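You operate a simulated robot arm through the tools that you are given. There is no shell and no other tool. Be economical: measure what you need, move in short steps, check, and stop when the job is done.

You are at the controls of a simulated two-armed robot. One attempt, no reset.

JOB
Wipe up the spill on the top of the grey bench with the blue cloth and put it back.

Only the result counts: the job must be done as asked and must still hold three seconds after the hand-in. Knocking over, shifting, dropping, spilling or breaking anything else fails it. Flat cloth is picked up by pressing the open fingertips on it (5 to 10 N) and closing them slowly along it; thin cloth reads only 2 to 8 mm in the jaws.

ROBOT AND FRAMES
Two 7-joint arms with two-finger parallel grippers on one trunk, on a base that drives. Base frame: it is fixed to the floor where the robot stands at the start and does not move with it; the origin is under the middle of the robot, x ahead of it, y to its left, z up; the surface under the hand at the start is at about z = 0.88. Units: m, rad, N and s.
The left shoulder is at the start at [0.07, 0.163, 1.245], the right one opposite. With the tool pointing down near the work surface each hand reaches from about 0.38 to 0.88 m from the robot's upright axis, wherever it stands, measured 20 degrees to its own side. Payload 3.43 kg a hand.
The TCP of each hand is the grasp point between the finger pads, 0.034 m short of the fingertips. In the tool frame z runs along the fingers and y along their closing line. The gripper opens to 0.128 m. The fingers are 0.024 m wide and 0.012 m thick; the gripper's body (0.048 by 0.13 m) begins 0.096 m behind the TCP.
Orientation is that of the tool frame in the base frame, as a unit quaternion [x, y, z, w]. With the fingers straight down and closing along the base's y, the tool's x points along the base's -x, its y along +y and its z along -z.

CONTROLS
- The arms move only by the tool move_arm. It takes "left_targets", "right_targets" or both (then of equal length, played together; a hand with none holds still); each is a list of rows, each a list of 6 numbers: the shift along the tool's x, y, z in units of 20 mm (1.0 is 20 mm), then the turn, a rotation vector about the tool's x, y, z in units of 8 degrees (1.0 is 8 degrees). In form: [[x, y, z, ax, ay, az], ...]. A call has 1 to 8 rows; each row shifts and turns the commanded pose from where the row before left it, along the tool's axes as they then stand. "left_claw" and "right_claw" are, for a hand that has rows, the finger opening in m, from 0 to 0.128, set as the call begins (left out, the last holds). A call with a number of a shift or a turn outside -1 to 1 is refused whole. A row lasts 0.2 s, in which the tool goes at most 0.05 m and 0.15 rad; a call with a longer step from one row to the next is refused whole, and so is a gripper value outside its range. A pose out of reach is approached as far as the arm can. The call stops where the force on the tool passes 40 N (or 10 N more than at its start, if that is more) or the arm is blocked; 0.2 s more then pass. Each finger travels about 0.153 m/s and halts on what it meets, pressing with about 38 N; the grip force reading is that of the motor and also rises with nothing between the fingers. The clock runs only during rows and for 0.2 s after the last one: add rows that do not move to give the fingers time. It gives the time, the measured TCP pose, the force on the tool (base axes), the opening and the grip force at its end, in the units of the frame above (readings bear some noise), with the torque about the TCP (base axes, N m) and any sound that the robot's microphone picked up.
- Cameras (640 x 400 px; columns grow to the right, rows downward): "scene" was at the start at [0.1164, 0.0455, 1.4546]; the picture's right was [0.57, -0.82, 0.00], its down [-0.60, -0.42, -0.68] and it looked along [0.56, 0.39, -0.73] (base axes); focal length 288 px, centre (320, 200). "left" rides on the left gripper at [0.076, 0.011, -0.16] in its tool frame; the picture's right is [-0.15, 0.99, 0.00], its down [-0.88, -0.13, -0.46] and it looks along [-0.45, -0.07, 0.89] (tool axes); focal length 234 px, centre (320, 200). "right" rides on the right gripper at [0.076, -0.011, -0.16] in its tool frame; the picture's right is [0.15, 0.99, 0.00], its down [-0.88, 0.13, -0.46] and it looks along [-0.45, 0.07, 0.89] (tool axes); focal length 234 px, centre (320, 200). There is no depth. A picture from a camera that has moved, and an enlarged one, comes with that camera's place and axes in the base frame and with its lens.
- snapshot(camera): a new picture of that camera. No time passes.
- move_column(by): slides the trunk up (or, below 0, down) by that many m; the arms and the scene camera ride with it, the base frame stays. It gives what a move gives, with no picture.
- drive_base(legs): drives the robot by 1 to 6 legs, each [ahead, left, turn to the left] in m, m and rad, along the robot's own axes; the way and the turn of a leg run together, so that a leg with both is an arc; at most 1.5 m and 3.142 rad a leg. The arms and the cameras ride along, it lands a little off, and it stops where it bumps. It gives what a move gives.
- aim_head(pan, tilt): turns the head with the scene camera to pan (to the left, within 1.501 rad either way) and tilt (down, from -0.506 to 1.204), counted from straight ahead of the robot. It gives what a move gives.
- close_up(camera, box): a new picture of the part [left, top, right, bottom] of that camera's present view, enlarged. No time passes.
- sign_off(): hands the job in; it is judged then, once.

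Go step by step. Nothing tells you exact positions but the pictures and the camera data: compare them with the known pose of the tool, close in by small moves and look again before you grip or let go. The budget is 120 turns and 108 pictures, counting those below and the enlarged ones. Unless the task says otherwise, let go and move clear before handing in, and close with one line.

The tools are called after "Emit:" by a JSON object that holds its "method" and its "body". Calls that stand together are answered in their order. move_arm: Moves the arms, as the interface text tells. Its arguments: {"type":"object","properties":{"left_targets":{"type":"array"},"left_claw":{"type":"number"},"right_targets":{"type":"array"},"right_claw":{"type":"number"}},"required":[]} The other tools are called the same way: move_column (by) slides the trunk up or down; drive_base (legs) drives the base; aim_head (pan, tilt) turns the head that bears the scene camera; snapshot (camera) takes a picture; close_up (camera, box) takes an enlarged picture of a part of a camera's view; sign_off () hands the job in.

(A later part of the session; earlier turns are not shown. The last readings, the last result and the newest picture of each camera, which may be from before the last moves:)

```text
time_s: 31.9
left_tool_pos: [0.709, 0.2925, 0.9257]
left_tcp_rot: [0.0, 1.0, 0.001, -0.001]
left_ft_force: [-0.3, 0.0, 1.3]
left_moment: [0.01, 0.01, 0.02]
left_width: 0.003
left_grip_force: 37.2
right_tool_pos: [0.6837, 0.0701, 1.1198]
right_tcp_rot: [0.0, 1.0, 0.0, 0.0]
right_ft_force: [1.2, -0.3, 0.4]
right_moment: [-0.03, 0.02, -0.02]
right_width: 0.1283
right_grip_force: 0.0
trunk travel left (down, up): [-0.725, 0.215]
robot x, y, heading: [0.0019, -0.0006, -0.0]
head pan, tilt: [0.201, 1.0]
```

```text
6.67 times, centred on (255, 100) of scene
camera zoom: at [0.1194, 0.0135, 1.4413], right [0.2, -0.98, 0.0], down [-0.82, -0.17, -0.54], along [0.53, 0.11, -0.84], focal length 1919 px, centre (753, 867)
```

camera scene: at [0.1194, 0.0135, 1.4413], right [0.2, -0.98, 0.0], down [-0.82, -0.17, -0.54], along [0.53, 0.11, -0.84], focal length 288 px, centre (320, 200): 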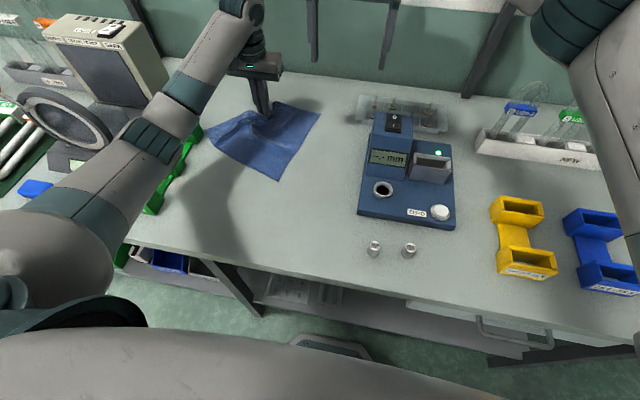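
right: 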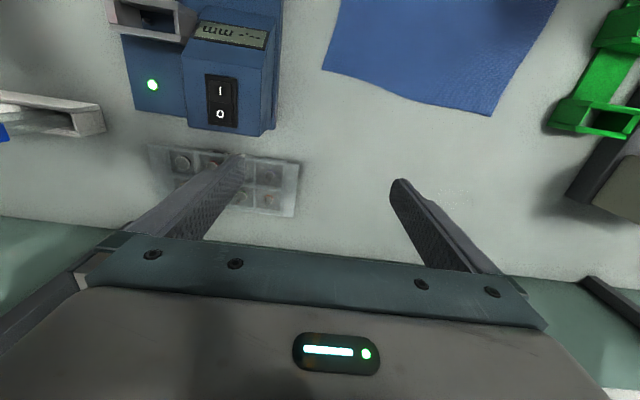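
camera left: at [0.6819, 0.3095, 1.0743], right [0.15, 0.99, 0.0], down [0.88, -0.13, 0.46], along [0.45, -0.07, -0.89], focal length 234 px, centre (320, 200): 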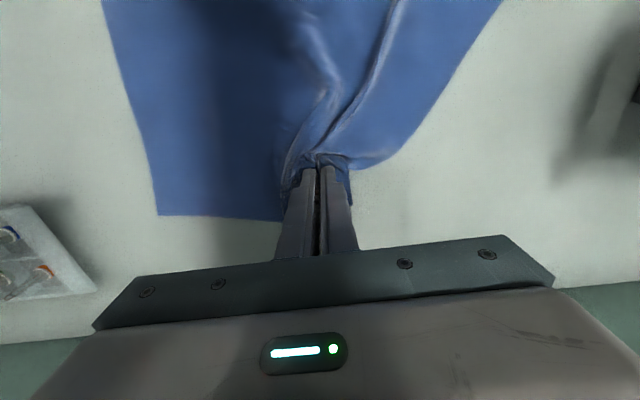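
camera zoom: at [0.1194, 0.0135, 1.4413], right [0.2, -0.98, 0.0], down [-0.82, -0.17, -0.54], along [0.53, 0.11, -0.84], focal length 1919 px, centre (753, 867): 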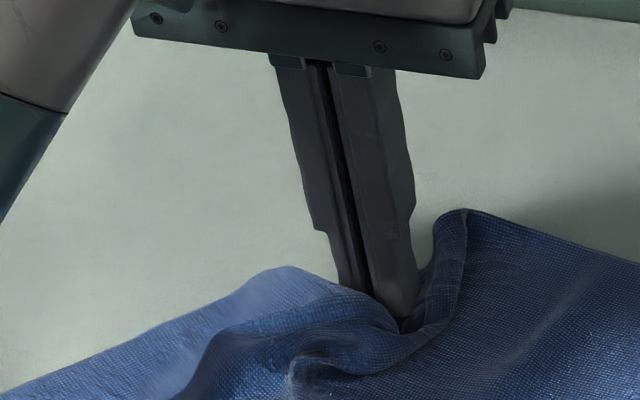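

The visible parts of the puddle area are clean. To put the cloth back flat, I'll first pull it straight again towards the back, then release it and drag it home by its front edge.

Emit:
{"method": "move_arm", "body": {"left_targets": [[-0.5, 0, 0, 0, 0, 0], [-0.9, 0.3, 0, 0, 0, 0], [-0.9, 0.3, 0, 0, 0, 0], [-0.9, 0.3, 0.1, 0, 0, 0], [-0.9, 0.2, 0.15, 0, 0, 0], [0, 0, 0, 0, 0, 0]]}}

Emit:
{"method": "snapshot", "body": {"camera": "scene"}}

Emit:
{"method": "snapshot", "body": {"camera": "right"}}

```text
time_s: 33.3
left_tool_pos: [0.7898, 0.3128, 0.9213]
left_tcp_rot: [0.0, 1.0, 0.0, -0.001]
left_ft_force: [-0.2, -0.8, -0.1]
left_moment: [-0.06, -0.04, 0.01]
left_width: 0.0029
left_grip_force: 37.9
right_tool_pos: [0.6824, 0.0711, 1.1196]
right_tcp_rot: [0.0, 1.0, 0.0, 0.0]
right_ft_force: [0.0, 0.9, 0.0]
right_moment: [-0.02, -0.01, 0.0]
right_width: 0.128
right_grip_force: 0.2
trunk travel left (down, up): [-0.725, 0.215]
robot x, y, heading: [-0.0017, -0.0004, 0.0]
head pan, tilt: [0.201, 1.0]
```

```text
74 pictures are left
camera scene: at [0.1189, 0.0144, 1.4413], right [0.2, -0.98, 0.0], down [-0.82, -0.17, -0.54], along [0.53, 0.11, -0.84], focal length 288 px, centre (320, 200)
```

scene: 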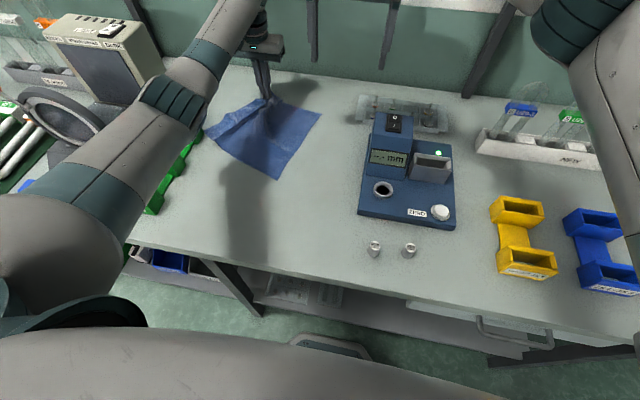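

```text
73 pictures are left
camera right: at [0.6091, 0.0597, 1.2795], right [-0.15, 0.99, 0.0], down [0.88, 0.13, 0.46], along [0.45, 0.07, -0.89], focal length 234 px, centre (320, 200)
```

right: 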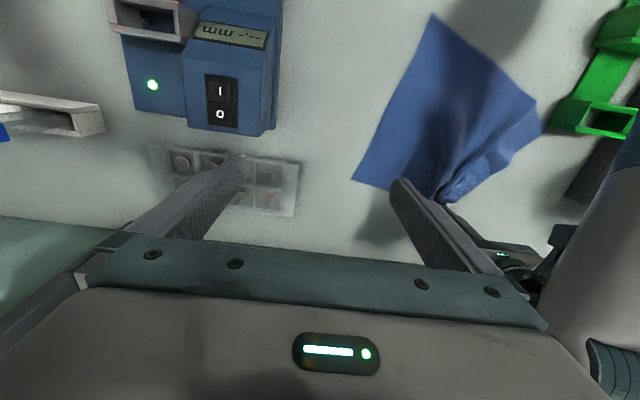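

The cloth is straightened but turned about 20°. I'll use both hands: the left keeps the back-left corner while the right takes the front-right corner (now at about (0.51, 0.20)), and both carry it home taut.

Emit:
{"method": "move_arm", "body": {"right_targets": [[0.8, 1, 0, 0, 0, 0], [0.8, 1, 0, 0, 0, 0], [0.8, 1, 0, 0, 0, 0], [0.8, 1, 0, 0, 0, 0], [0.8, 1, 0, 0, 0, 0], [0.8, 1, 0, 0, 0, 0], [0.8, 1, 0, 0, 0, 0], [0.65, 0.9, 0, 0, 0, 0]], "right_claw": 0.04}}

Emit:
{"method": "move_arm", "body": {"right_targets": [[0, 0, 1, 0, 0, 0], [0, 0, 1, 0, 0, 0], [0, 0, 1, 0, 0, 0], [0, 0, 1, 0, 0, 0], [0, 0, 1, 0, 0, 0], [0, 0, 1, 0, 0, 0], [0, 0, 1, 0, 0, 0], [0, 0, 1, 0, 0, 0]]}}

Emit:
{"method": "snapshot", "body": {"camera": "right"}}

Emit:
{"method": "snapshot", "body": {"camera": "scene"}}

```text
time_s: 35.1
left_tool_pos: [0.7908, 0.3124, 0.9211]
left_tcp_rot: [0.0, 1.0, 0.0, -0.001]
left_ft_force: [0.2, -0.5, -0.5]
left_moment: [-0.03, 0.01, -0.02]
left_width: 0.0031
left_grip_force: 37.4
right_tool_pos: [0.557, 0.2291, 1.1196]
right_tcp_rot: [0.0, 1.0, -0.001, 0.0]
right_ft_force: [0.5, 0.5, -1.0]
right_moment: [0.05, -0.02, 0.0]
right_width: 0.0399
right_grip_force: 0.0
trunk travel left (down, up): [-0.725, 0.215]
robot x, y, heading: [-0.0001, 0.0003, -0.001]
head pan, tilt: [0.201, 1.0]
```

```text
time_s: 36.9
left_tool_pos: [0.7902, 0.3117, 0.9217]
left_tcp_rot: [0.0, 1.0, 0.0, 0.0]
left_ft_force: [0.4, 0.1, -0.1]
left_moment: [-0.01, 0.01, -0.01]
left_width: 0.0029
left_grip_force: 37.6
right_tool_pos: [0.559, 0.2266, 0.9595]
right_tcp_rot: [0.0, 1.0, 0.0, -0.001]
right_ft_force: [0.1, 0.3, 0.6]
right_moment: [-0.03, -0.02, 0.0]
right_width: 0.0402
right_grip_force: 0.1
trunk travel left (down, up): [-0.725, 0.215]
robot x, y, heading: [-0.0007, -0.0011, 0.002]
head pan, tilt: [0.201, 1.0]
```

```text
72 pictures are left
camera right: at [0.4852, 0.2161, 1.1178], right [-0.15, 0.99, 0.0], down [0.88, 0.13, 0.46], along [0.45, 0.07, -0.89], focal length 234 px, centre (320, 200)
```

right: 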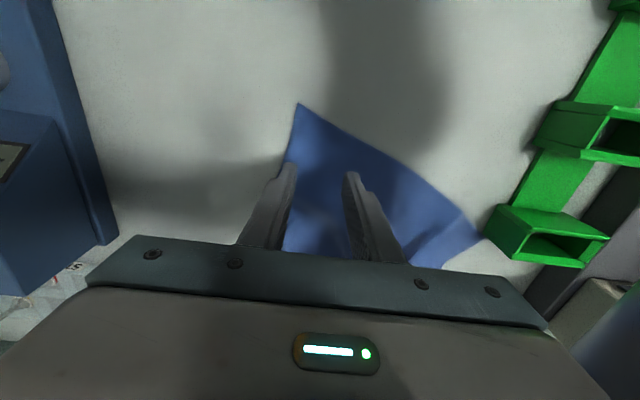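

```text
71 pictures are left
camera scene: at [0.1196, 0.0141, 1.4413], right [0.2, -0.98, 0.0], down [-0.82, -0.17, -0.54], along [0.53, 0.11, -0.84], focal length 288 px, centre (320, 200)
```

scene: 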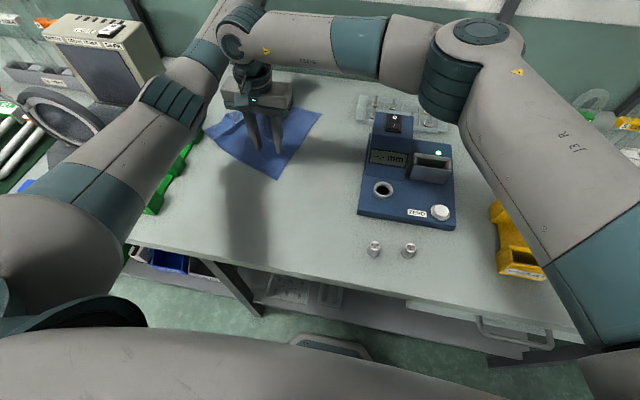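

The corner is confirmed at (0.508, 0.198). I'll shift 12 mm left so that both fingers are on the cloth and go down.

Emit:
{"method": "move_arm", "body": {"right_targets": [[-0.2, 0.6, 0, 0, 0, 0], [0, 0, 0.9, 0, 0, 0], [0, 0, 0.8, 0, 0, 0], [0, 0, 0.3, 0, 0, 0], [0, 0, 0.15, 0, 0, 0], [0, 0, 0, 0, 0, 0]]}}

Emit:
{"method": "close_up", "body": {"camera": "right", "box": [220, 80, 420, 260]}}

```text
time_s: 38.3
left_tool_pos: [0.7894, 0.3126, 0.9214]
left_tcp_rot: [-0.001, 1.0, 0.0, -0.001]
left_ft_force: [0.3, 0.0, 0.1]
left_moment: [-0.01, 0.01, -0.01]
left_width: 0.003
left_grip_force: 37.4
right_tool_pos: [0.5636, 0.2409, 0.9183]
right_tcp_rot: [0.0, 1.0, -0.001, 0.0]
right_ft_force: [0.1, -0.7, -0.1]
right_moment: [-0.02, -0.02, 0.02]
right_width: 0.0399
right_grip_force: 0.1
trunk travel left (down, up): [-0.725, 0.215]
robot x, y, heading: [-0.0034, 0.0, 0.002]
head pan, tilt: [0.201, 1.0]
```

```text
2.22 times, centred on (320, 170) of right
camera zoom: at [0.489, 0.229, 1.0765], right [-0.15, 0.99, 0.0], down [0.88, 0.13, 0.46], along [0.45, 0.07, -0.89], focal length 520 px, centre (320, 267)
```

zoom: 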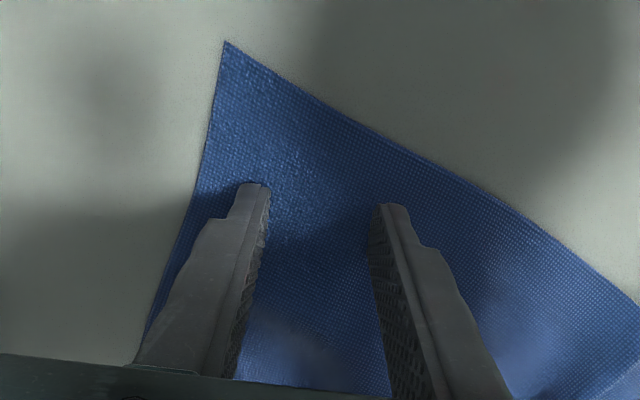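

Both fingers are within the cloth. I'll press on.

Emit:
{"method": "move_arm", "body": {"right_targets": [[0, 0, 0.15, 0, 0, 0], [0, 0, 0.05, 0, 0, 0], [0, 0, 0, 0, 0, 0]]}}

```text
time_s: 39.1
left_tool_pos: [0.7904, 0.3123, 0.9231]
left_tcp_rot: [0.0, 1.0, 0.0, 0.0]
left_ft_force: [-0.9, 0.0, 0.6]
left_moment: [-0.02, 0.01, -0.03]
left_width: 0.0028
left_grip_force: 37.5
right_tool_pos: [0.5629, 0.2402, 0.9145]
right_tcp_rot: [0.0, 1.0, 0.001, 0.001]
right_ft_force: [3.6, -0.3, 13.4]
right_moment: [-0.1, -0.04, 0.05]
right_width: 0.0401
right_grip_force: 0.0
trunk travel left (down, up): [-0.725, 0.215]
robot x, y, heading: [-0.0004, -0.0005, -0.001]
head pan, tilt: [0.201, 1.0]
```

Emit:
{"method": "move_arm", "body": {"right_targets": [[0, 0, -0.04, 0, 0, 0]], "right_claw": 0.032}}

Emit:
{"method": "move_arm", "body": {"right_targets": [[0, 0, 0, 0, 0, 0]], "right_claw": 0.024}}

Emit:
{"method": "move_arm", "body": {"right_targets": [[0, 0, -0.01, 0, 0, 0]], "right_claw": 0.016}}

Emit:
{"method": "move_arm", "body": {"right_targets": [[0, 0, 0, 0, 0, 0]], "right_claw": 0.008}}

Emit:
{"method": "move_arm", "body": {"right_targets": [[0, 0, 0, 0, 0, 0], [0, 0, 0, 0, 0, 0]], "right_claw": 0.0}}

Emit:
{"method": "close_up", "body": {"camera": "right", "box": [220, 80, 420, 260]}}

```text
time_s: 39.5
left_tool_pos: [0.7893, 0.3128, 0.9227]
left_tcp_rot: [-0.001, 1.0, 0.0, 0.0]
left_ft_force: [0.1, 0.3, -0.1]
left_moment: [-0.03, 0.0, -0.02]
left_width: 0.003
left_grip_force: 37.0
right_tool_pos: [0.5632, 0.24, 0.9145]
right_tcp_rot: [0.0, 1.0, 0.001, 0.001]
right_ft_force: [1.8, 0.1, 16.2]
right_moment: [-0.05, -0.01, 0.04]
right_width: 0.0302
right_grip_force: 0.1
trunk travel left (down, up): [-0.725, 0.215]
robot x, y, heading: [0.0011, -0.0028, 0.002]
head pan, tilt: [0.201, 1.0]
```

```text
time_s: 39.9
left_tool_pos: [0.7888, 0.3122, 0.9217]
left_tcp_rot: [0.0, 1.0, 0.0, 0.001]
left_ft_force: [0.2, 0.3, 0.5]
left_moment: [0.04, -0.04, 0.0]
left_width: 0.003
left_grip_force: 37.7
right_tool_pos: [0.561, 0.2411, 0.9142]
right_tcp_rot: [0.0, 1.0, 0.001, 0.001]
right_ft_force: [0.8, -0.1, 18.5]
right_moment: [-0.05, 0.02, 0.0]
right_width: 0.022
right_grip_force: 0.0
trunk travel left (down, up): [-0.725, 0.215]
robot x, y, heading: [0.0025, -0.0024, 0.006]
head pan, tilt: [0.201, 1.0]
```

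```text
time_s: 40.3
left_tool_pos: [0.7904, 0.3119, 0.9222]
left_tcp_rot: [0.0, 1.0, 0.0, 0.001]
left_ft_force: [-0.2, 0.4, 0.2]
left_moment: [0.01, 0.02, -0.01]
left_width: 0.0028
left_grip_force: 37.7
right_tool_pos: [0.5612, 0.2402, 0.9156]
right_tcp_rot: [0.001, 1.0, 0.0, 0.0]
right_ft_force: [0.9, 0.6, 17.0]
right_moment: [0.01, 0.05, 0.01]
right_width: 0.0137
right_grip_force: 0.0
trunk travel left (down, up): [-0.725, 0.215]
robot x, y, heading: [0.0012, 0.0008, 0.001]
head pan, tilt: [0.201, 1.0]
```

```text
time_s: 40.7
left_tool_pos: [0.7892, 0.3121, 0.9232]
left_tcp_rot: [0.0, 1.0, 0.0, 0.001]
left_ft_force: [0.2, -0.5, 0.2]
left_moment: [-0.01, 0.0, 0.01]
left_width: 0.0026
left_grip_force: 37.5
right_tool_pos: [0.5605, 0.2398, 0.9151]
right_tcp_rot: [0.0, 1.0, 0.0, 0.001]
right_ft_force: [-0.2, 0.3, 17.4]
right_moment: [0.03, 0.07, 0.01]
right_width: 0.0061
right_grip_force: 0.0
trunk travel left (down, up): [-0.725, 0.215]
robot x, y, heading: [-0.0019, -0.0012, 0.003]
head pan, tilt: [0.201, 1.0]
```

```text
time_s: 41.3
left_tool_pos: [0.7895, 0.3116, 0.9221]
left_tcp_rot: [0.0, 1.0, 0.0, 0.001]
left_ft_force: [0.1, 0.8, -0.4]
left_moment: [-0.01, 0.03, 0.02]
left_width: 0.003
left_grip_force: 37.8
right_tool_pos: [0.5626, 0.2401, 0.9148]
right_tcp_rot: [0.0, 1.0, 0.0, 0.0]
right_ft_force: [-0.2, 1.0, 15.9]
right_moment: [-0.01, 0.05, -0.03]
right_width: 0.0021
right_grip_force: 37.2
trunk travel left (down, up): [-0.725, 0.215]
robot x, y, heading: [-0.0016, -0.0009, 0.004]
head pan, tilt: [0.201, 1.0]
```

```text
2.22 times, centred on (320, 170) of right
camera zoom: at [0.4876, 0.2286, 1.0746], right [-0.15, 0.99, 0.0], down [0.88, 0.13, 0.46], along [0.45, 0.07, -0.89], focal length 520 px, centre (320, 267)
```

zoom: 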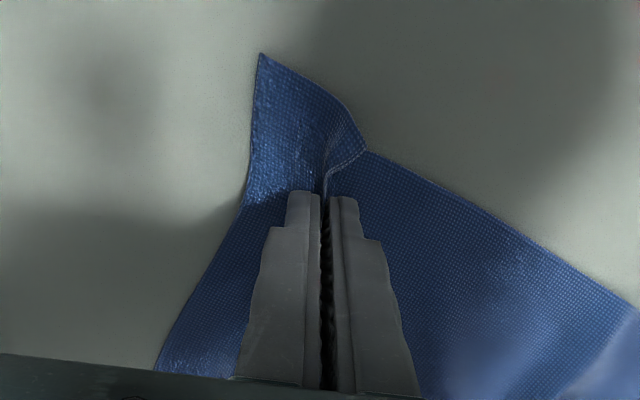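

Both hands hold the cloth. I'll lift slightly and move both together towards the original place (right to (0.373, 0.133), left to (0.585, 0.292)), shifting rightward first to stay clear of the bins.

Emit:
{"method": "move_arm", "body": {"right_targets": [[0, 0, -0.5, 0, 0, 0], [0.5, -0.9, 0, 0, 0, 0], [0.7, -0.9, 0, 0, 0, 0], [0.9, -0.9, 0, 0, 0, 0], [0.9, -0.9, 0, 0, 0, 0], [0.9, -0.8, 0, 0, 0, 0], [0, 0, 0, 0, 0, 0]], "left_targets": [[0, 0, -0.3, 0, 0, 0], [0.3, -0.5, 0, 0, 0, 0], [0.6, -0.5, 0, 0, 0, 0], [0.9, -0.5, 0, 0, 0, 0], [0.9, -0.2, 0, 0, 0, 0], [0.9, 0, 0, 0, 0, 0], [0, 0, 0, 0, 0, 0]]}}

Emit:
{"method": "snapshot", "body": {"camera": "scene"}}

Emit:
{"method": "snapshot", "body": {"camera": "right"}}

Emit:
{"method": "snapshot", "body": {"camera": "left"}}

```text
time_s: 42.9
left_tool_pos: [0.7191, 0.2797, 0.9259]
left_tcp_rot: [0.0, 1.0, 0.0, -0.001]
left_ft_force: [-2.5, -1.5, 0.9]
left_moment: [-0.04, 0.09, -0.02]
left_width: 0.0028
left_grip_force: 37.4
right_tool_pos: [0.4856, 0.1521, 0.9227]
right_tcp_rot: [0.001, 1.0, 0.0, 0.0]
right_ft_force: [2.2, 1.0, -0.1]
right_moment: [0.02, 0.0, 0.0]
right_width: 0.0023
right_grip_force: 37.5
trunk travel left (down, up): [-0.725, 0.215]
robot x, y, heading: [-0.0001, -0.0004, -0.003]
head pan, tilt: [0.201, 1.0]
```

```text
68 pictures are left
camera scene: at [0.1199, 0.0137, 1.4412], right [0.2, -0.98, 0.0], down [-0.82, -0.17, -0.54], along [0.53, 0.11, -0.84], focal length 288 px, centre (320, 200)
```

scene: 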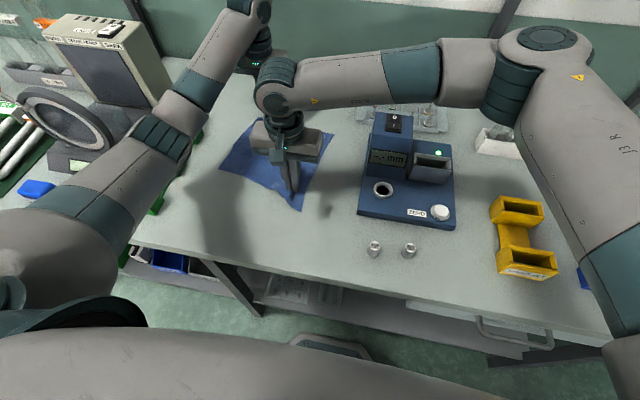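

```text
67 pictures are left
camera right: at [0.4109, 0.1407, 1.0831], right [-0.15, 0.99, 0.0], down [0.88, 0.13, 0.46], along [0.45, 0.07, -0.89], focal length 234 px, centre (320, 200)
```

right: 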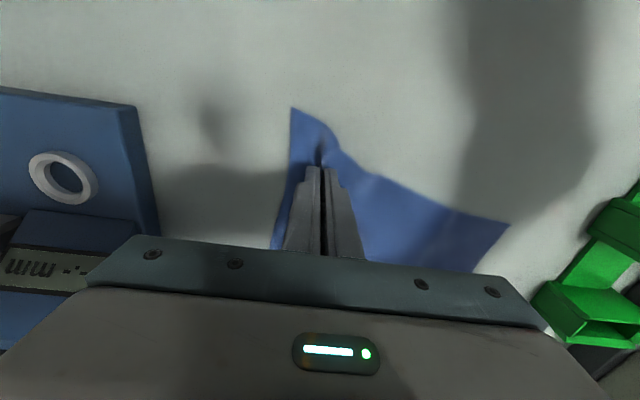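

```text
66 pictures are left
camera left: at [0.6445, 0.2902, 1.0856], right [0.15, 0.99, 0.0], down [0.88, -0.13, 0.45], along [0.45, -0.07, -0.89], focal length 234 px, centre (320, 200)
```

left: 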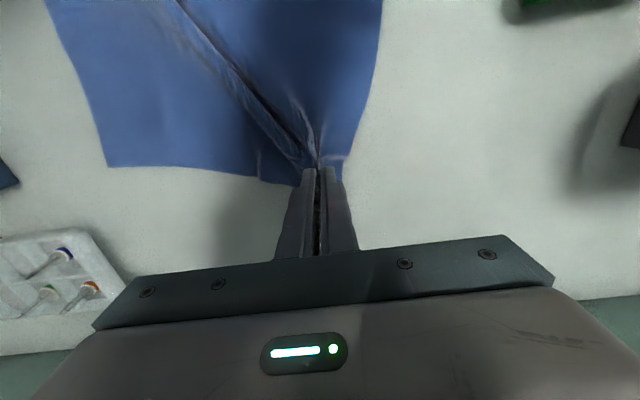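

The cloth is taut and turned the right way. I'll carry on to the final positions.

Emit:
{"method": "move_arm", "body": {"right_targets": [[0.805, -0.136, 0, 0, 0, 0], [0.805, -0.136, 0, 0, 0, 0], [0.805, -0.136, 0, 0, 0, 0], [0.805, -0.136, 0, 0, 0, 0], [0.805, -0.136, 0, 0, 0, 0], [0.805, -0.136, 0, 0, 0, 0], [0.805, -0.136, 0, 0, 0, 0], [0, 0, 0, 0, 0, 0]], "left_targets": [[0.957, 0.086, 0, 0, 0, 0], [0.957, 0.086, 0, 0, 0, 0], [0.957, 0.086, 0, 0, 0, 0], [0.957, 0.086, 0, 0, 0, 0], [0.957, 0.086, 0, 0, 0, 0], [0.957, 0.086, 0, 0, 0, 0], [0.957, 0.086, 0, 0, 0, 0], [0, 0, 0, 0, 0, 0]]}}

Emit:
{"method": "snapshot", "body": {"camera": "scene"}}

Emit:
{"method": "snapshot", "body": {"camera": "left"}}

Emit:
{"method": "snapshot", "body": {"camera": "right"}}

```text
time_s: 44.7
left_tool_pos: [0.5862, 0.2917, 0.9262]
left_tcp_rot: [0.0, 1.0, 0.001, 0.0]
left_ft_force: [-1.5, -1.0, -0.1]
left_moment: [-0.07, 0.04, 0.02]
left_width: 0.0028
left_grip_force: 37.4
right_tool_pos: [0.3729, 0.1338, 0.9252]
right_tcp_rot: [0.0, 1.0, -0.001, 0.0]
right_ft_force: [2.4, 2.3, -0.5]
right_moment: [0.02, -0.06, -0.02]
right_width: 0.0023
right_grip_force: 36.3
trunk travel left (down, up): [-0.725, 0.215]
robot x, y, heading: [0.0008, -0.0025, -0.003]
head pan, tilt: [0.201, 1.0]
```

```text
65 pictures are left
camera scene: at [0.1199, 0.0138, 1.4412], right [0.2, -0.98, 0.0], down [-0.83, -0.17, -0.54], along [0.53, 0.11, -0.84], focal length 288 px, centre (320, 200)
```

scene: 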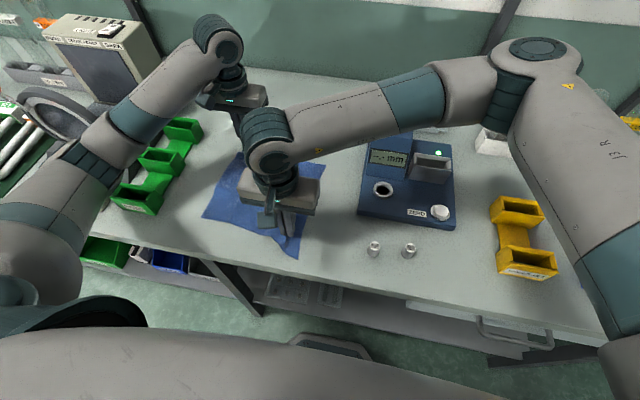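

```text
64 pictures are left
camera left: at [0.5107, 0.3029, 1.0851], right [0.15, 0.99, 0.0], down [0.88, -0.13, 0.45], along [0.45, -0.07, -0.89], focal length 234 px, centre (320, 200)
```

left: 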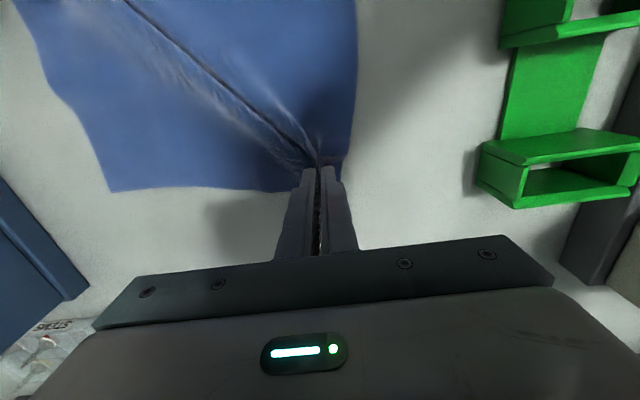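

```text
63 pictures are left
camera right: at [0.2982, 0.1226, 1.0842], right [-0.15, 0.99, 0.0], down [0.88, 0.13, 0.46], along [0.45, 0.07, -0.89], focal length 234 px, centre (320, 200)
```

right: 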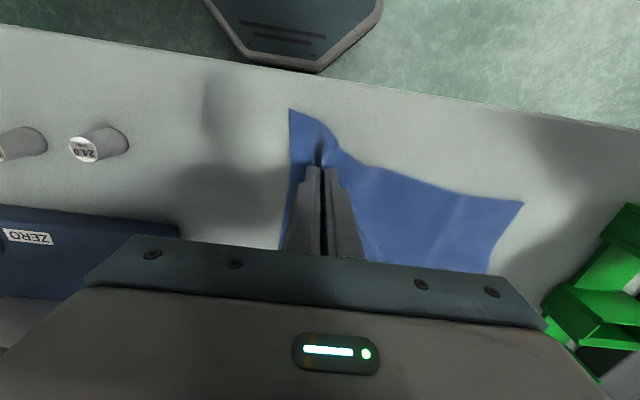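

The cloth is at its old place. I'll lower both hands close to the bench, open, and rise straight up.

Emit:
{"method": "move_arm", "body": {"right_targets": [[0, 0, 0.4, 0, 0, 0], [0, 0, 0, 0, 0, 0]], "left_targets": [[0, 0, 0.4, 0, 0, 0], [0, 0, 0, 0, 0, 0]]}}

Emit:
{"method": "move_arm", "body": {"right_targets": [[0, 0, 0, 0, 0, 0], [0, 0, 0, 0, 0, 0]], "left_targets": [[0, 0, 0, 0, 0, 0], [0, 0, 0, 0, 0, 0]], "left_claw": 0.03, "right_claw": 0.03}}

Emit:
{"method": "move_arm", "body": {"right_targets": [[0, 0, -0.3, 0, 0, 0], [0, 0, -0.5, 0, 0, 0], [0, 0, -1, 0, 0, 0], [0, 0, -1, 0, 0, 0], [0, 0, -1, 0, 0, 0], [0, 0, -1, 0, 0, 0]], "left_targets": [[0, 0, -0.3, 0, 0, 0], [0, 0, -0.5, 0, 0, 0], [0, 0, -1, 0, 0, 0], [0, 0, -1, 0, 0, 0], [0, 0, -1, 0, 0, 0], [0, 0, -1, 0, 0, 0]]}}

Emit:
{"method": "snapshot", "body": {"camera": "left"}}

Emit:
{"method": "snapshot", "body": {"camera": "right"}}

```text
time_s: 45.3
left_tool_pos: [0.5864, 0.2917, 0.9194]
left_tcp_rot: [0.0, 1.0, -0.001, 0.001]
left_ft_force: [-1.8, -1.3, 8.0]
left_moment: [-0.07, -0.09, 0.02]
left_width: 0.0027
left_grip_force: 37.2
right_tool_pos: [0.3706, 0.1332, 0.9174]
right_tcp_rot: [0.0, 1.0, 0.0, 0.0]
right_ft_force: [1.2, 1.5, 0.1]
right_moment: [0.02, -0.06, -0.03]
right_width: 0.0024
right_grip_force: 37.2
trunk travel left (down, up): [-0.725, 0.215]
robot x, y, heading: [-0.002, 0.0028, -0.003]
head pan, tilt: [0.201, 1.0]
```

```text
time_s: 45.9
left_tool_pos: [0.5863, 0.2927, 0.9184]
left_tcp_rot: [0.0, 1.0, 0.0, 0.001]
left_ft_force: [0.0, -0.3, 0.7]
left_moment: [0.03, -0.02, -0.01]
left_width: 0.03
left_grip_force: 0.1
right_tool_pos: [0.3703, 0.1335, 0.9165]
right_tcp_rot: [0.0, 1.0, 0.001, 0.001]
right_ft_force: [0.2, -0.1, 0.0]
right_moment: [-0.03, 0.04, 0.01]
right_width: 0.0301
right_grip_force: 0.0
trunk travel left (down, up): [-0.725, 0.215]
robot x, y, heading: [0.0026, 0.0012, -0.001]
head pan, tilt: [0.201, 1.0]
```

```text
time_s: 47.3
left_tool_pos: [0.5863, 0.2922, 1.0147]
left_tcp_rot: [-0.001, 1.0, -0.001, -0.001]
left_ft_force: [-0.2, 0.2, 0.0]
left_moment: [-0.02, 0.02, -0.02]
left_width: 0.0302
left_grip_force: 0.0
right_tool_pos: [0.3712, 0.1328, 1.0118]
right_tcp_rot: [-0.001, 1.0, 0.0, 0.0]
right_ft_force: [-0.8, -0.1, 0.1]
right_moment: [0.0, 0.01, 0.02]
right_width: 0.0299
right_grip_force: 0.0
trunk travel left (down, up): [-0.725, 0.215]
robot x, y, heading: [-0.0022, -0.0011, 0.003]
head pan, tilt: [0.201, 1.0]
```

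```text
62 pictures are left
camera left: at [0.5113, 0.302, 1.1749], right [0.15, 0.99, 0.0], down [0.88, -0.13, 0.46], along [0.45, -0.07, -0.89], focal length 234 px, centre (320, 200)
```

left: 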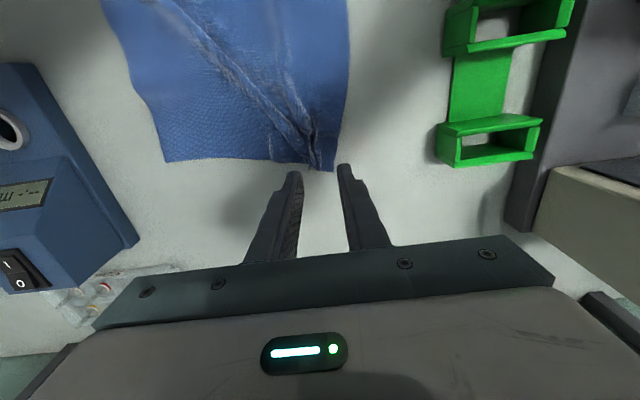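

```text
61 pictures are left
camera right: at [0.2972, 0.1218, 1.1704], right [-0.15, 0.99, 0.0], down [0.88, 0.13, 0.46], along [0.45, 0.07, -0.89], focal length 234 px, centre (320, 200)
```

right: 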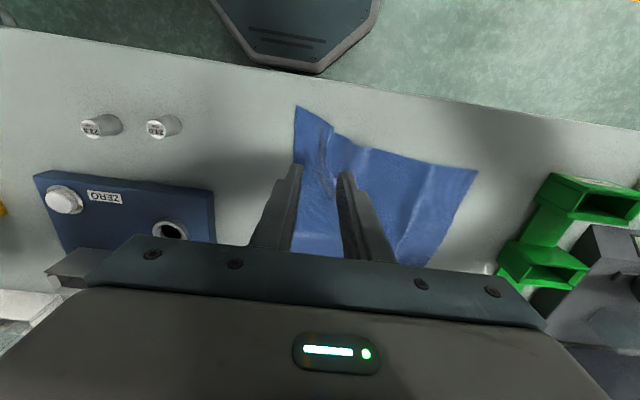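

The cloth is released. I'll bring both hands up and away to see the cloth and the wiped area.

Emit:
{"method": "move_arm", "body": {"right_targets": [[0, 0, -1, 0, 0, 0], [0, 0, -1, 0, 0, 0], [0, 0, -1, 0, 0, 0], [0, 0, -1, 0, 0, 0], [0, 0, -1, 0, 0, 0], [0, 0, -1, 0, 0, 0], [0, -1, 0, 0, 0, 0], [0, -1, 0, 0, 0, 0]], "left_targets": [[0, 0, -1, 0, 0, 0], [0, 0, -1, 0, 0, 0], [0, 0, -1, 0, 0, 0], [0, 0, -1, 0, 0, 0], [0, 0, -1, 0, 0, 0], [0, 0, -1, 0, 0, 0], [1, 0.7, 0, 0, 0, 0], [1, 0.7, 0, 0, 0, 0]]}}

Emit:
{"method": "move_arm", "body": {"right_targets": [[-1, -1, 0, 0, 0, 0], [-1, -1, 0, 0, 0, 0], [-1, -1, 0, 0, 0, 0], [-1, -1, 0, 0, 0, 0], [-1, -1, 0, 0, 0, 0], [-1, -1, 0, 0, 0, 0], [-1, -1, 0, 0, 0, 0], [-1, -1, 0, 0, 0, 0]], "left_targets": [[1, 0.8, 0, 0, 0, 0], [1, 0.8, 0, 0, 0, 0], [1, 0.8, 0, 0, 0, 0], [1, 0.8, 0, 0, 0, 0], [1, 0.8, 0, 0, 0, 0], [1, 0.8, 0, 0, 0, 0], [0, 0.8, 0, 0, 0, 0], [0, 0, 0, 0, 0, 0]]}}

Emit:
{"method": "snapshot", "body": {"camera": "scene"}}

Emit:
{"method": "close_up", "body": {"camera": "scene", "box": [210, 70, 300, 130]}}

Emit:
{"method": "close_up", "body": {"camera": "scene", "box": [170, 120, 360, 260]}}

```text
time_s: 49.1
left_tool_pos: [0.5454, 0.3203, 1.1358]
left_tcp_rot: [0.0, 1.0, 0.0, -0.001]
left_ft_force: [-0.1, -0.1, 0.2]
left_moment: [0.01, 0.01, -0.01]
left_width: 0.0299
left_grip_force: 0.1
right_tool_pos: [0.3694, 0.0936, 1.1329]
right_tcp_rot: [-0.001, 1.0, 0.0, 0.0]
right_ft_force: [-0.3, -0.6, -0.5]
right_moment: [-0.01, 0.0, -0.01]
right_width: 0.03
right_grip_force: 0.0
trunk travel left (down, up): [-0.725, 0.215]
robot x, y, heading: [-0.0011, 0.0025, -0.001]
head pan, tilt: [0.201, 1.0]
```

```text
time_s: 50.9
left_tool_pos: [0.4263, 0.432, 1.1352]
left_tcp_rot: [-0.001, 1.0, 0.001, 0.0]
left_ft_force: [-0.4, 0.7, 0.6]
left_moment: [0.0, 0.04, -0.01]
left_width: 0.03
left_grip_force: 0.1
right_tool_pos: [0.5327, -0.0695, 1.1321]
right_tcp_rot: [-0.001, 1.0, 0.0, 0.0]
right_ft_force: [0.5, 0.0, -0.2]
right_moment: [-0.02, 0.04, 0.0]
right_width: 0.03
right_grip_force: 0.0
trunk travel left (down, up): [-0.725, 0.215]
robot x, y, heading: [-0.0007, 0.0013, -0.001]
head pan, tilt: [0.201, 1.0]
```

```text
60 pictures are left
camera scene: at [0.1198, 0.0128, 1.4413], right [0.2, -0.98, 0.0], down [-0.82, -0.17, -0.54], along [0.53, 0.11, -0.84], focal length 288 px, centre (320, 200)
```

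scene: 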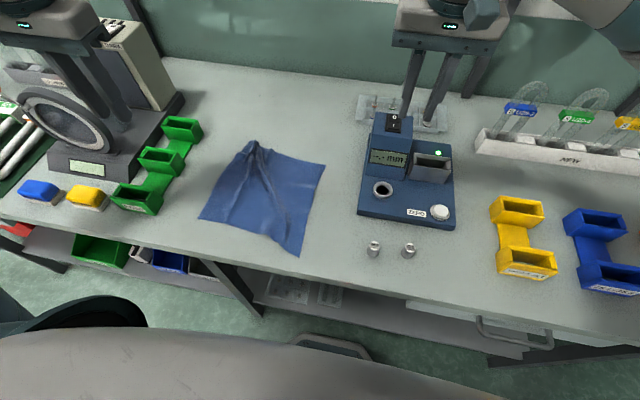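

```text
6.67 times, centred on (255, 100) of scene
camera zoom: at [0.1198, 0.0128, 1.4413], right [0.2, -0.98, 0.0], down [-0.82, -0.17, -0.54], along [0.53, 0.11, -0.84], focal length 1919 px, centre (753, 867)
```

zoom: 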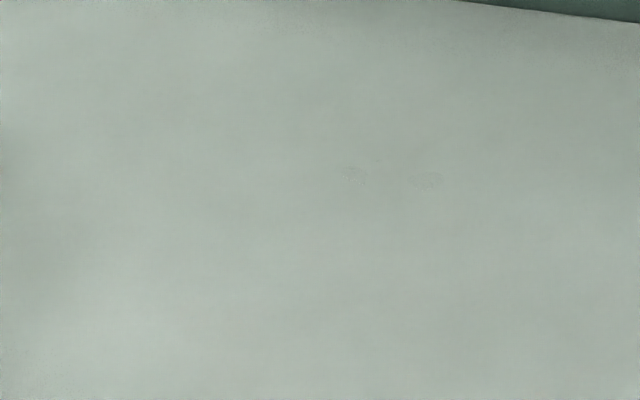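

```text
2.86 times, centred on (265, 190) of scene
camera zoom: at [0.1198, 0.0128, 1.4413], right [0.2, -0.98, 0.0], down [-0.82, -0.17, -0.54], along [0.53, 0.11, -0.84], focal length 822 px, centre (477, 229)
```

zoom: 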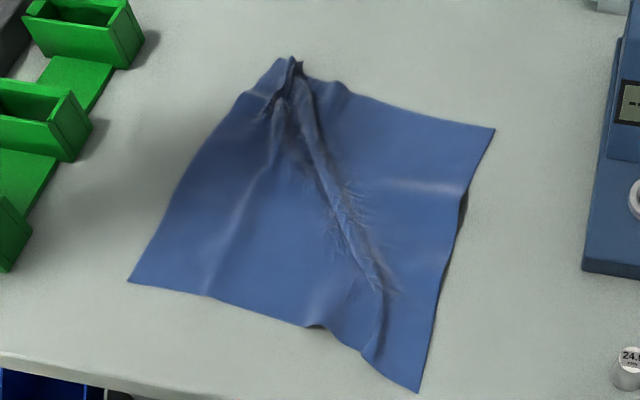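

Most of the puddle is gone, but two small remnants remain at about (0.805, 0.341) and (0.806, 0.304). I'll take the cloth's corner again with the left hand and wipe further back.

Emit:
{"method": "move_arm", "body": {"left_targets": [[-1, -0.89, 0, 0, 0, 0], [-1, -0.89, 0, 0, 0, 0], [-1, -0.89, 0, 0, 0, 0], [-1, -0.89, 0, 0, 0, 0], [-1, -0.89, 0, 0, 0, 0], [-1, -0.89, 0, 0, 0, 0], [-1, -0.89, 0, 0, 0, 0], [-1, -0.89, 0, 0, 0, 0]], "left_claw": 0.045}}

Emit:
{"method": "move_arm", "body": {"left_targets": [[0, 0, 1, 0, 0, 0], [0, 0, 1, 0, 0, 0], [0, 0, 1, 0, 0, 0], [0, 0, 1, 0, 0, 0], [0, 0, 1, 0, 0, 0], [0, 0, 1, 0, 0, 0], [0, 0, 1, 0, 0, 0], [0, 0, 1, 0, 0, 0]]}}

Emit:
{"method": "snapshot", "body": {"camera": "left"}}

```text
time_s: 52.7
left_tool_pos: [0.5882, 0.2913, 1.1334]
left_tcp_rot: [0.0, 1.0, 0.0, -0.001]
left_ft_force: [0.2, -1.3, 0.8]
left_moment: [0.01, 0.01, 0.02]
left_width: 0.0451
left_grip_force: 0.1
right_tool_pos: [0.5341, -0.0671, 1.1311]
right_tcp_rot: [0.0, 1.0, 0.0, -0.001]
right_ft_force: [-0.3, -0.3, -0.5]
right_moment: [0.0, 0.02, -0.01]
right_width: 0.0298
right_grip_force: 0.1
trunk travel left (down, up): [-0.725, 0.215]
robot x, y, heading: [-0.0022, 0.0022, 0.001]
head pan, tilt: [0.201, 1.0]
```

```text
time_s: 54.5
left_tool_pos: [0.5843, 0.2906, 0.9738]
left_tcp_rot: [-0.001, 1.0, 0.0, 0.0]
left_ft_force: [-0.7, 0.4, 0.4]
left_moment: [-0.02, -0.04, 0.0]
left_width: 0.0449
left_grip_force: 0.1
right_tool_pos: [0.5328, -0.0666, 1.1321]
right_tcp_rot: [0.0, 1.0, 0.001, 0.0]
right_ft_force: [-0.1, 0.4, -0.1]
right_moment: [0.0, 0.01, 0.01]
right_width: 0.0298
right_grip_force: 0.0
trunk travel left (down, up): [-0.725, 0.215]
robot x, y, heading: [-0.0018, 0.0015, 0.006]
head pan, tilt: [0.201, 1.0]
```

```text
57 pictures are left
camera left: at [0.5104, 0.3009, 1.1329], right [0.15, 0.99, 0.0], down [0.88, -0.13, 0.46], along [0.45, -0.07, -0.89], focal length 234 px, centre (320, 200)
```

left: 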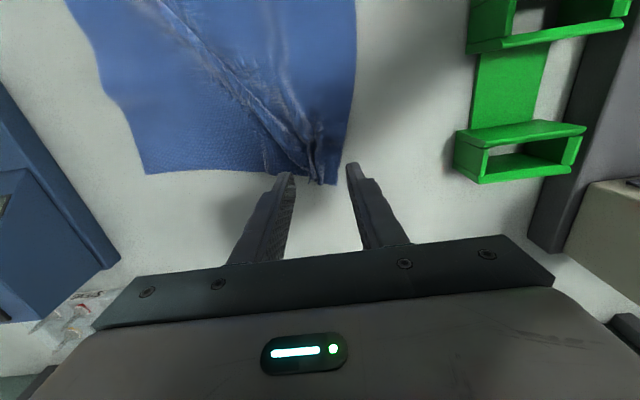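

The folded ridge is right between the fingers. I'll go down, opening 35 mm.

Emit:
{"method": "move_arm", "body": {"left_targets": [[0.1, -0.1, 1, 0, 0, 0], [0, 0, 1, 0, 0, 0], [0, 0, 0.6, 0, 0, 0], [0, 0, 0.25, 0, 0, 0], [0, 0, 0.05, 0, 0, 0], [0, 0, 0, 0, 0, 0]], "left_claw": 0.035}}

Emit:
{"method": "close_up", "body": {"camera": "left", "box": [220, 100, 420, 260]}}

```text
time_s: 55.9
left_tool_pos: [0.5838, 0.2884, 0.9154]
left_tcp_rot: [0.0, 1.0, 0.0, 0.0]
left_ft_force: [0.6, 0.2, 2.9]
left_moment: [-0.05, -0.06, 0.01]
left_width: 0.0347
left_grip_force: 0.2
right_tool_pos: [0.5322, -0.0678, 1.1326]
right_tcp_rot: [0.0, 1.0, -0.001, 0.0]
right_ft_force: [0.3, 0.0, -0.8]
right_moment: [0.02, -0.01, 0.01]
right_width: 0.0297
right_grip_force: 0.1
trunk travel left (down, up): [-0.725, 0.215]
robot x, y, heading: [0.0022, -0.0008, -0.001]
head pan, tilt: [0.201, 1.0]
```

```text
2.50 times, centred on (320, 180) of left
camera zoom: at [0.5093, 0.2987, 1.0752], right [0.15, 0.99, 0.0], down [0.88, -0.13, 0.46], along [0.45, -0.07, -0.89], focal length 585 px, centre (320, 250)
```

zoom: 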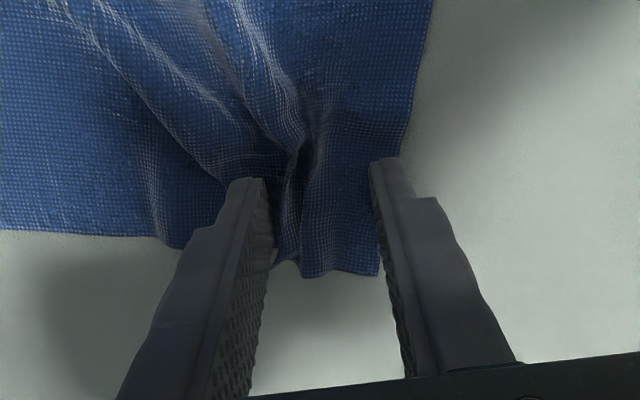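

Emit:
{"method": "move_arm", "body": {"left_targets": [[0, 0, 0.03, 0, 0, 0]], "left_claw": 0.026}}

Emit:
{"method": "move_arm", "body": {"left_targets": [[0, 0, 0, 0, 0, 0]], "left_claw": 0.018}}

Emit:
{"method": "move_arm", "body": {"left_targets": [[0, 0, 0, 0, 0, 0]], "left_claw": 0.01}}

Emit:
{"method": "move_arm", "body": {"left_targets": [[0, 0, 0, 0, 0, 0], [0, 0, 0, 0, 0, 0]], "left_claw": 0.0}}

Emit:
{"method": "close_up", "body": {"camera": "left", "box": [220, 100, 420, 260]}}

```text
time_s: 56.3
left_tool_pos: [0.5845, 0.2888, 0.9164]
left_tcp_rot: [0.0, 1.0, -0.001, 0.002]
left_ft_force: [0.3, 0.5, 4.4]
left_moment: [-0.04, -0.04, 0.01]
left_width: 0.0253
left_grip_force: 0.1
right_tool_pos: [0.5327, -0.0674, 1.1319]
right_tcp_rot: [0.0, 1.0, -0.001, 0.0]
right_ft_force: [-0.1, -1.0, -0.1]
right_moment: [-0.03, -0.03, 0.01]
right_width: 0.03
right_grip_force: 0.0
trunk travel left (down, up): [-0.725, 0.215]
robot x, y, heading: [-0.0021, -0.0015, 0.002]
head pan, tilt: [0.201, 1.0]
```

```text
time_s: 56.7
left_tool_pos: [0.5841, 0.2883, 0.9153]
left_tcp_rot: [0.0, 1.0, 0.0, 0.0]
left_ft_force: [0.6, 0.6, 5.9]
left_moment: [-0.03, -0.04, 0.07]
left_width: 0.0171
left_grip_force: 0.1
right_tool_pos: [0.5333, -0.0679, 1.1321]
right_tcp_rot: [0.0, 1.0, 0.0, 0.0]
right_ft_force: [-0.1, -0.4, -0.3]
right_moment: [-0.01, 0.0, 0.01]
right_width: 0.0303
right_grip_force: 0.0
trunk travel left (down, up): [-0.725, 0.215]
robot x, y, heading: [-0.0017, -0.0054, 0.001]
head pan, tilt: [0.201, 1.0]
```

```text
time_s: 57.1
left_tool_pos: [0.584, 0.2894, 0.9164]
left_tcp_rot: [0.0, 1.0, -0.001, 0.0]
left_ft_force: [0.5, 0.2, 5.1]
left_moment: [-0.05, -0.04, 0.01]
left_width: 0.0088
left_grip_force: 0.1
right_tool_pos: [0.5322, -0.0675, 1.1326]
right_tcp_rot: [-0.001, 1.0, 0.0, 0.0]
right_ft_force: [-0.4, 0.3, -0.4]
right_moment: [0.0, -0.03, -0.02]
right_width: 0.0301
right_grip_force: 0.1
trunk travel left (down, up): [-0.725, 0.215]
robot x, y, heading: [-0.0017, -0.0005, 0.0]
head pan, tilt: [0.201, 1.0]
```

```text
time_s: 57.7
left_tool_pos: [0.5825, 0.2881, 0.9153]
left_tcp_rot: [0.0, 1.0, 0.001, 0.0]
left_ft_force: [-1.4, -1.1, 5.1]
left_moment: [-0.03, 0.03, -0.02]
left_width: 0.0032
left_grip_force: 37.3
right_tool_pos: [0.5317, -0.0682, 1.1321]
right_tcp_rot: [0.0, 1.0, -0.001, 0.0]
right_ft_force: [0.1, 0.1, 0.0]
right_moment: [-0.01, 0.02, -0.02]
right_width: 0.03
right_grip_force: 0.0
trunk travel left (down, up): [-0.725, 0.215]
robot x, y, heading: [-0.001, 0.0018, 0.003]
head pan, tilt: [0.201, 1.0]
```

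```text
2.50 times, centred on (320, 180) of left
camera zoom: at [0.5086, 0.2981, 1.075], right [0.15, 0.99, 0.0], down [0.88, -0.13, 0.46], along [0.45, -0.07, -0.89], focal length 585 px, centre (320, 250)
```

zoom: 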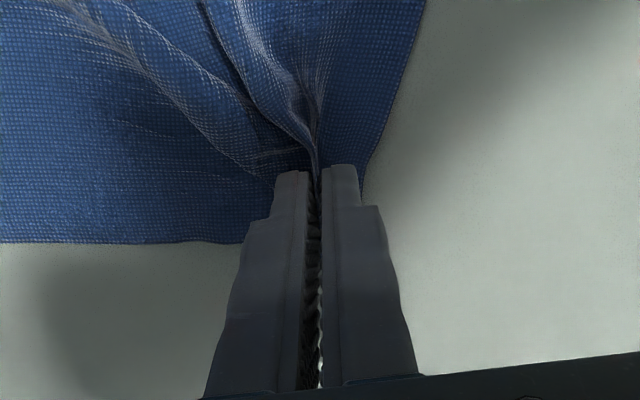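

Gripped at 3.2 mm. I'll drag it back to the wiped area.

Emit:
{"method": "move_arm", "body": {"left_targets": [[0, 0, -0.3, 0, 0, 0], [-1, 0.25, 0, 0, 0, 0], [-1, 0.25, 0, 0, 0, 0], [-1, 0.25, 0, 0, 0, 0], [-1, 0.25, 0, 0, 0, 0], [-1, 0.25, 0, 0, 0, 0], [-1, 0.25, 0, 0, 0, 0], [-1, 0.25, 0, 0, 0, 0]]}}

Emit:
{"method": "move_arm", "body": {"left_targets": [[-1, 0.25, 0, 0, 0, 0], [-1, 0.25, 0, 0, 0, 0], [-1, 0, 0, 0, 0, 0], [-0.9, 0, 0.1, 0, 0, 0], [0, 0, 0.15, 0, 0, 0], [0, 0, 0.1, 0, 0, 0], [0, 0, 0, 0, 0, 0]]}}

Emit:
{"method": "snapshot", "body": {"camera": "left"}}

Emit:
{"method": "snapshot", "body": {"camera": "scene"}}

```text
time_s: 59.5
left_tool_pos: [0.7232, 0.324, 0.9233]
left_tcp_rot: [0.0, 1.0, 0.0, -0.001]
left_ft_force: [-0.2, -0.2, 0.2]
left_moment: [-0.01, 0.04, 0.02]
left_width: 0.0032
left_grip_force: 37.2
right_tool_pos: [0.5339, -0.0691, 1.1329]
right_tcp_rot: [0.0, 1.0, 0.0, 0.0]
right_ft_force: [0.0, -0.2, -0.4]
right_moment: [0.0, 0.02, -0.02]
right_width: 0.0298
right_grip_force: 0.0
trunk travel left (down, up): [-0.725, 0.215]
robot x, y, heading: [0.0012, 0.0034, 0.002]
head pan, tilt: [0.201, 1.0]
```

```text
time_s: 61.1
left_tool_pos: [0.8012, 0.333, 0.9159]
left_tcp_rot: [0.0, 1.0, 0.0, 0.001]
left_ft_force: [1.4, -1.5, 5.2]
left_moment: [-0.03, -0.06, 0.02]
left_width: 0.0028
left_grip_force: 37.6
right_tool_pos: [0.5323, -0.0674, 1.1322]
right_tcp_rot: [0.0, 1.0, 0.0, 0.0]
right_ft_force: [0.2, -0.2, 0.8]
right_moment: [0.0, 0.0, 0.01]
right_width: 0.0298
right_grip_force: 0.0
trunk travel left (down, up): [-0.725, 0.215]
robot x, y, heading: [0.0021, 0.0015, -0.001]
head pan, tilt: [0.201, 1.0]
```

```text
54 pictures are left
camera left: at [0.7264, 0.3432, 1.0752], right [0.15, 0.99, 0.0], down [0.88, -0.13, 0.46], along [0.45, -0.07, -0.89], focal length 234 px, centre (320, 200)
```

left: 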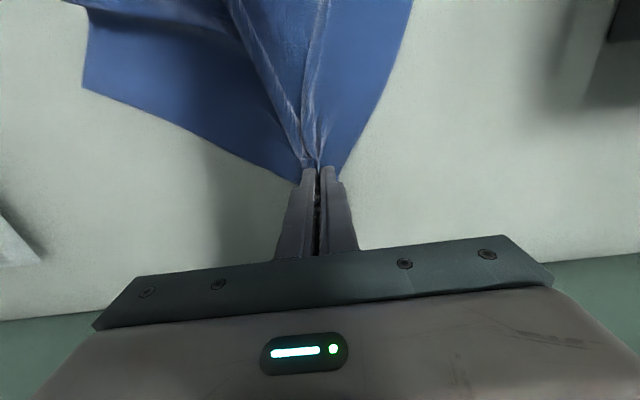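

```text
53 pictures are left
camera scene: at [0.1187, 0.0136, 1.4414], right [0.2, -0.98, 0.0], down [-0.82, -0.17, -0.54], along [0.53, 0.11, -0.84], focal length 288 px, centre (320, 200)
```

scene: 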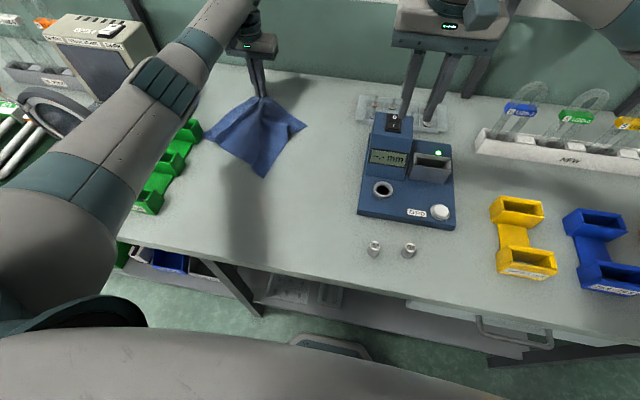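

I'll scrub the back strip from x 0.80 to 0.82.

Emit:
{"method": "move_arm", "body": {"left_targets": [[-0.4, 0.5, 0.03, 0, 0, 0], [0, 0.6, 0, 0, 0, 0], [0, -0.8, 0, 0, 0, 0], [0, -0.8, 0, 0, 0, 0], [0, -0.8, 0, 0, 0, 0], [0, -0.8, 0, 0, 0, 0], [-0.5, 0, 0, 0, 0, 0], [0, 0.8, 0, 0, 0, 0]]}}

Emit:
{"method": "move_arm", "body": {"left_targets": [[0, 0.8, 0, 0, 0, 0], [0, 0.8, 0, 0, 0, 0], [0.6, 0, 0, 0, 0, 0], [0, -0.8, 0, 0, 0, 0], [0, -0.8, 0, 0, 0, 0], [0, -0.8, 0, 0, 0, 0], [0, -0.4, 0, 0, 0, 0], [0, 0, 0, 0, 0, 0]]}}

Emit:
{"method": "move_arm", "body": {"left_targets": [[0.9, 0, 0, 0, 0, 0], [0, 0.8, 0, 0, 0, 0], [0, 0.8, 0, 0, 0, 0], [0, 0.8, 0, 0, 0, 0], [0, 0.8, 0, 0, 0, 0], [0.9, 0, 0, 0, 0, 0], [0, -0.8, 0, 0, 0, 0], [0, -0.8, 0, 0, 0, 0]]}}

Emit:
{"method": "snapshot", "body": {"camera": "left"}}

```text
time_s: 62.9
left_tool_pos: [0.8197, 0.305, 0.917]
left_tcp_rot: [0.001, 1.0, 0.0, 0.001]
left_ft_force: [0.7, -4.1, 9.2]
left_moment: [-0.19, 0.0, -0.01]
left_width: 0.0031
left_grip_force: 37.7
right_tool_pos: [0.5321, -0.0679, 1.1324]
right_tcp_rot: [0.002, 1.0, 0.0, 0.0]
right_ft_force: [0.2, 0.2, 0.8]
right_moment: [-0.01, -0.01, 0.03]
right_width: 0.0299
right_grip_force: 0.0
trunk travel left (down, up): [-0.725, 0.215]
robot x, y, heading: [-0.0021, 0.0055, -0.004]
head pan, tilt: [0.201, 1.0]
```

```text
time_s: 64.7
left_tool_pos: [0.8062, 0.2825, 0.9146]
left_tcp_rot: [0.0, 1.0, 0.0, 0.001]
left_ft_force: [0.6, 6.5, 15.9]
left_moment: [0.13, 0.0, -0.01]
left_width: 0.0034
left_grip_force: 37.9
right_tool_pos: [0.5303, -0.0675, 1.133]
right_tcp_rot: [0.0, 1.0, 0.0, 0.001]
right_ft_force: [0.1, -0.2, -0.7]
right_moment: [0.0, 0.01, 0.0]
right_width: 0.0299
right_grip_force: 0.1
trunk travel left (down, up): [-0.725, 0.215]
robot x, y, heading: [-0.0005, -0.0012, -0.001]
head pan, tilt: [0.201, 1.0]
```

```text
time_s: 66.5
left_tool_pos: [0.77, 0.3183, 0.9145]
left_tcp_rot: [-0.002, 1.0, 0.001, 0.001]
left_ft_force: [-0.9, 8.2, 20.5]
left_moment: [0.19, 0.09, -0.04]
left_width: 0.0031
left_grip_force: 37.2
right_tool_pos: [0.5313, -0.0679, 1.1327]
right_tcp_rot: [0.0, 1.0, 0.0, 0.001]
right_ft_force: [0.0, -0.8, 0.3]
right_moment: [0.01, -0.05, 0.0]
right_width: 0.0299
right_grip_force: 0.1
trunk travel left (down, up): [-0.725, 0.215]
robot x, y, heading: [-0.0004, 0.0016, 0.001]
head pan, tilt: [0.201, 1.0]
```

```text
52 pictures are left
camera left: at [0.6948, 0.3269, 1.0748], right [0.14, 0.99, 0.0], down [0.88, -0.13, 0.46], along [0.45, -0.06, -0.89], focal length 234 px, centre (320, 200)
```

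left: 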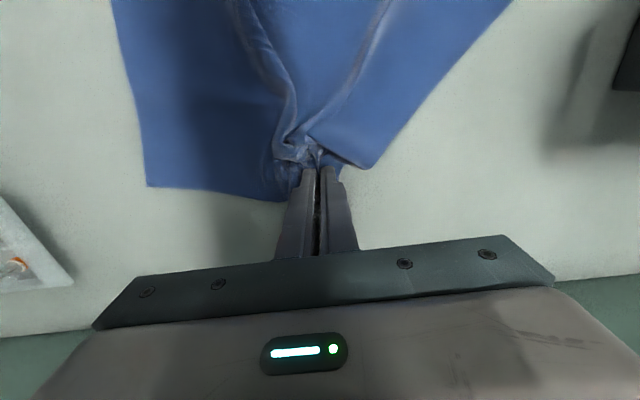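

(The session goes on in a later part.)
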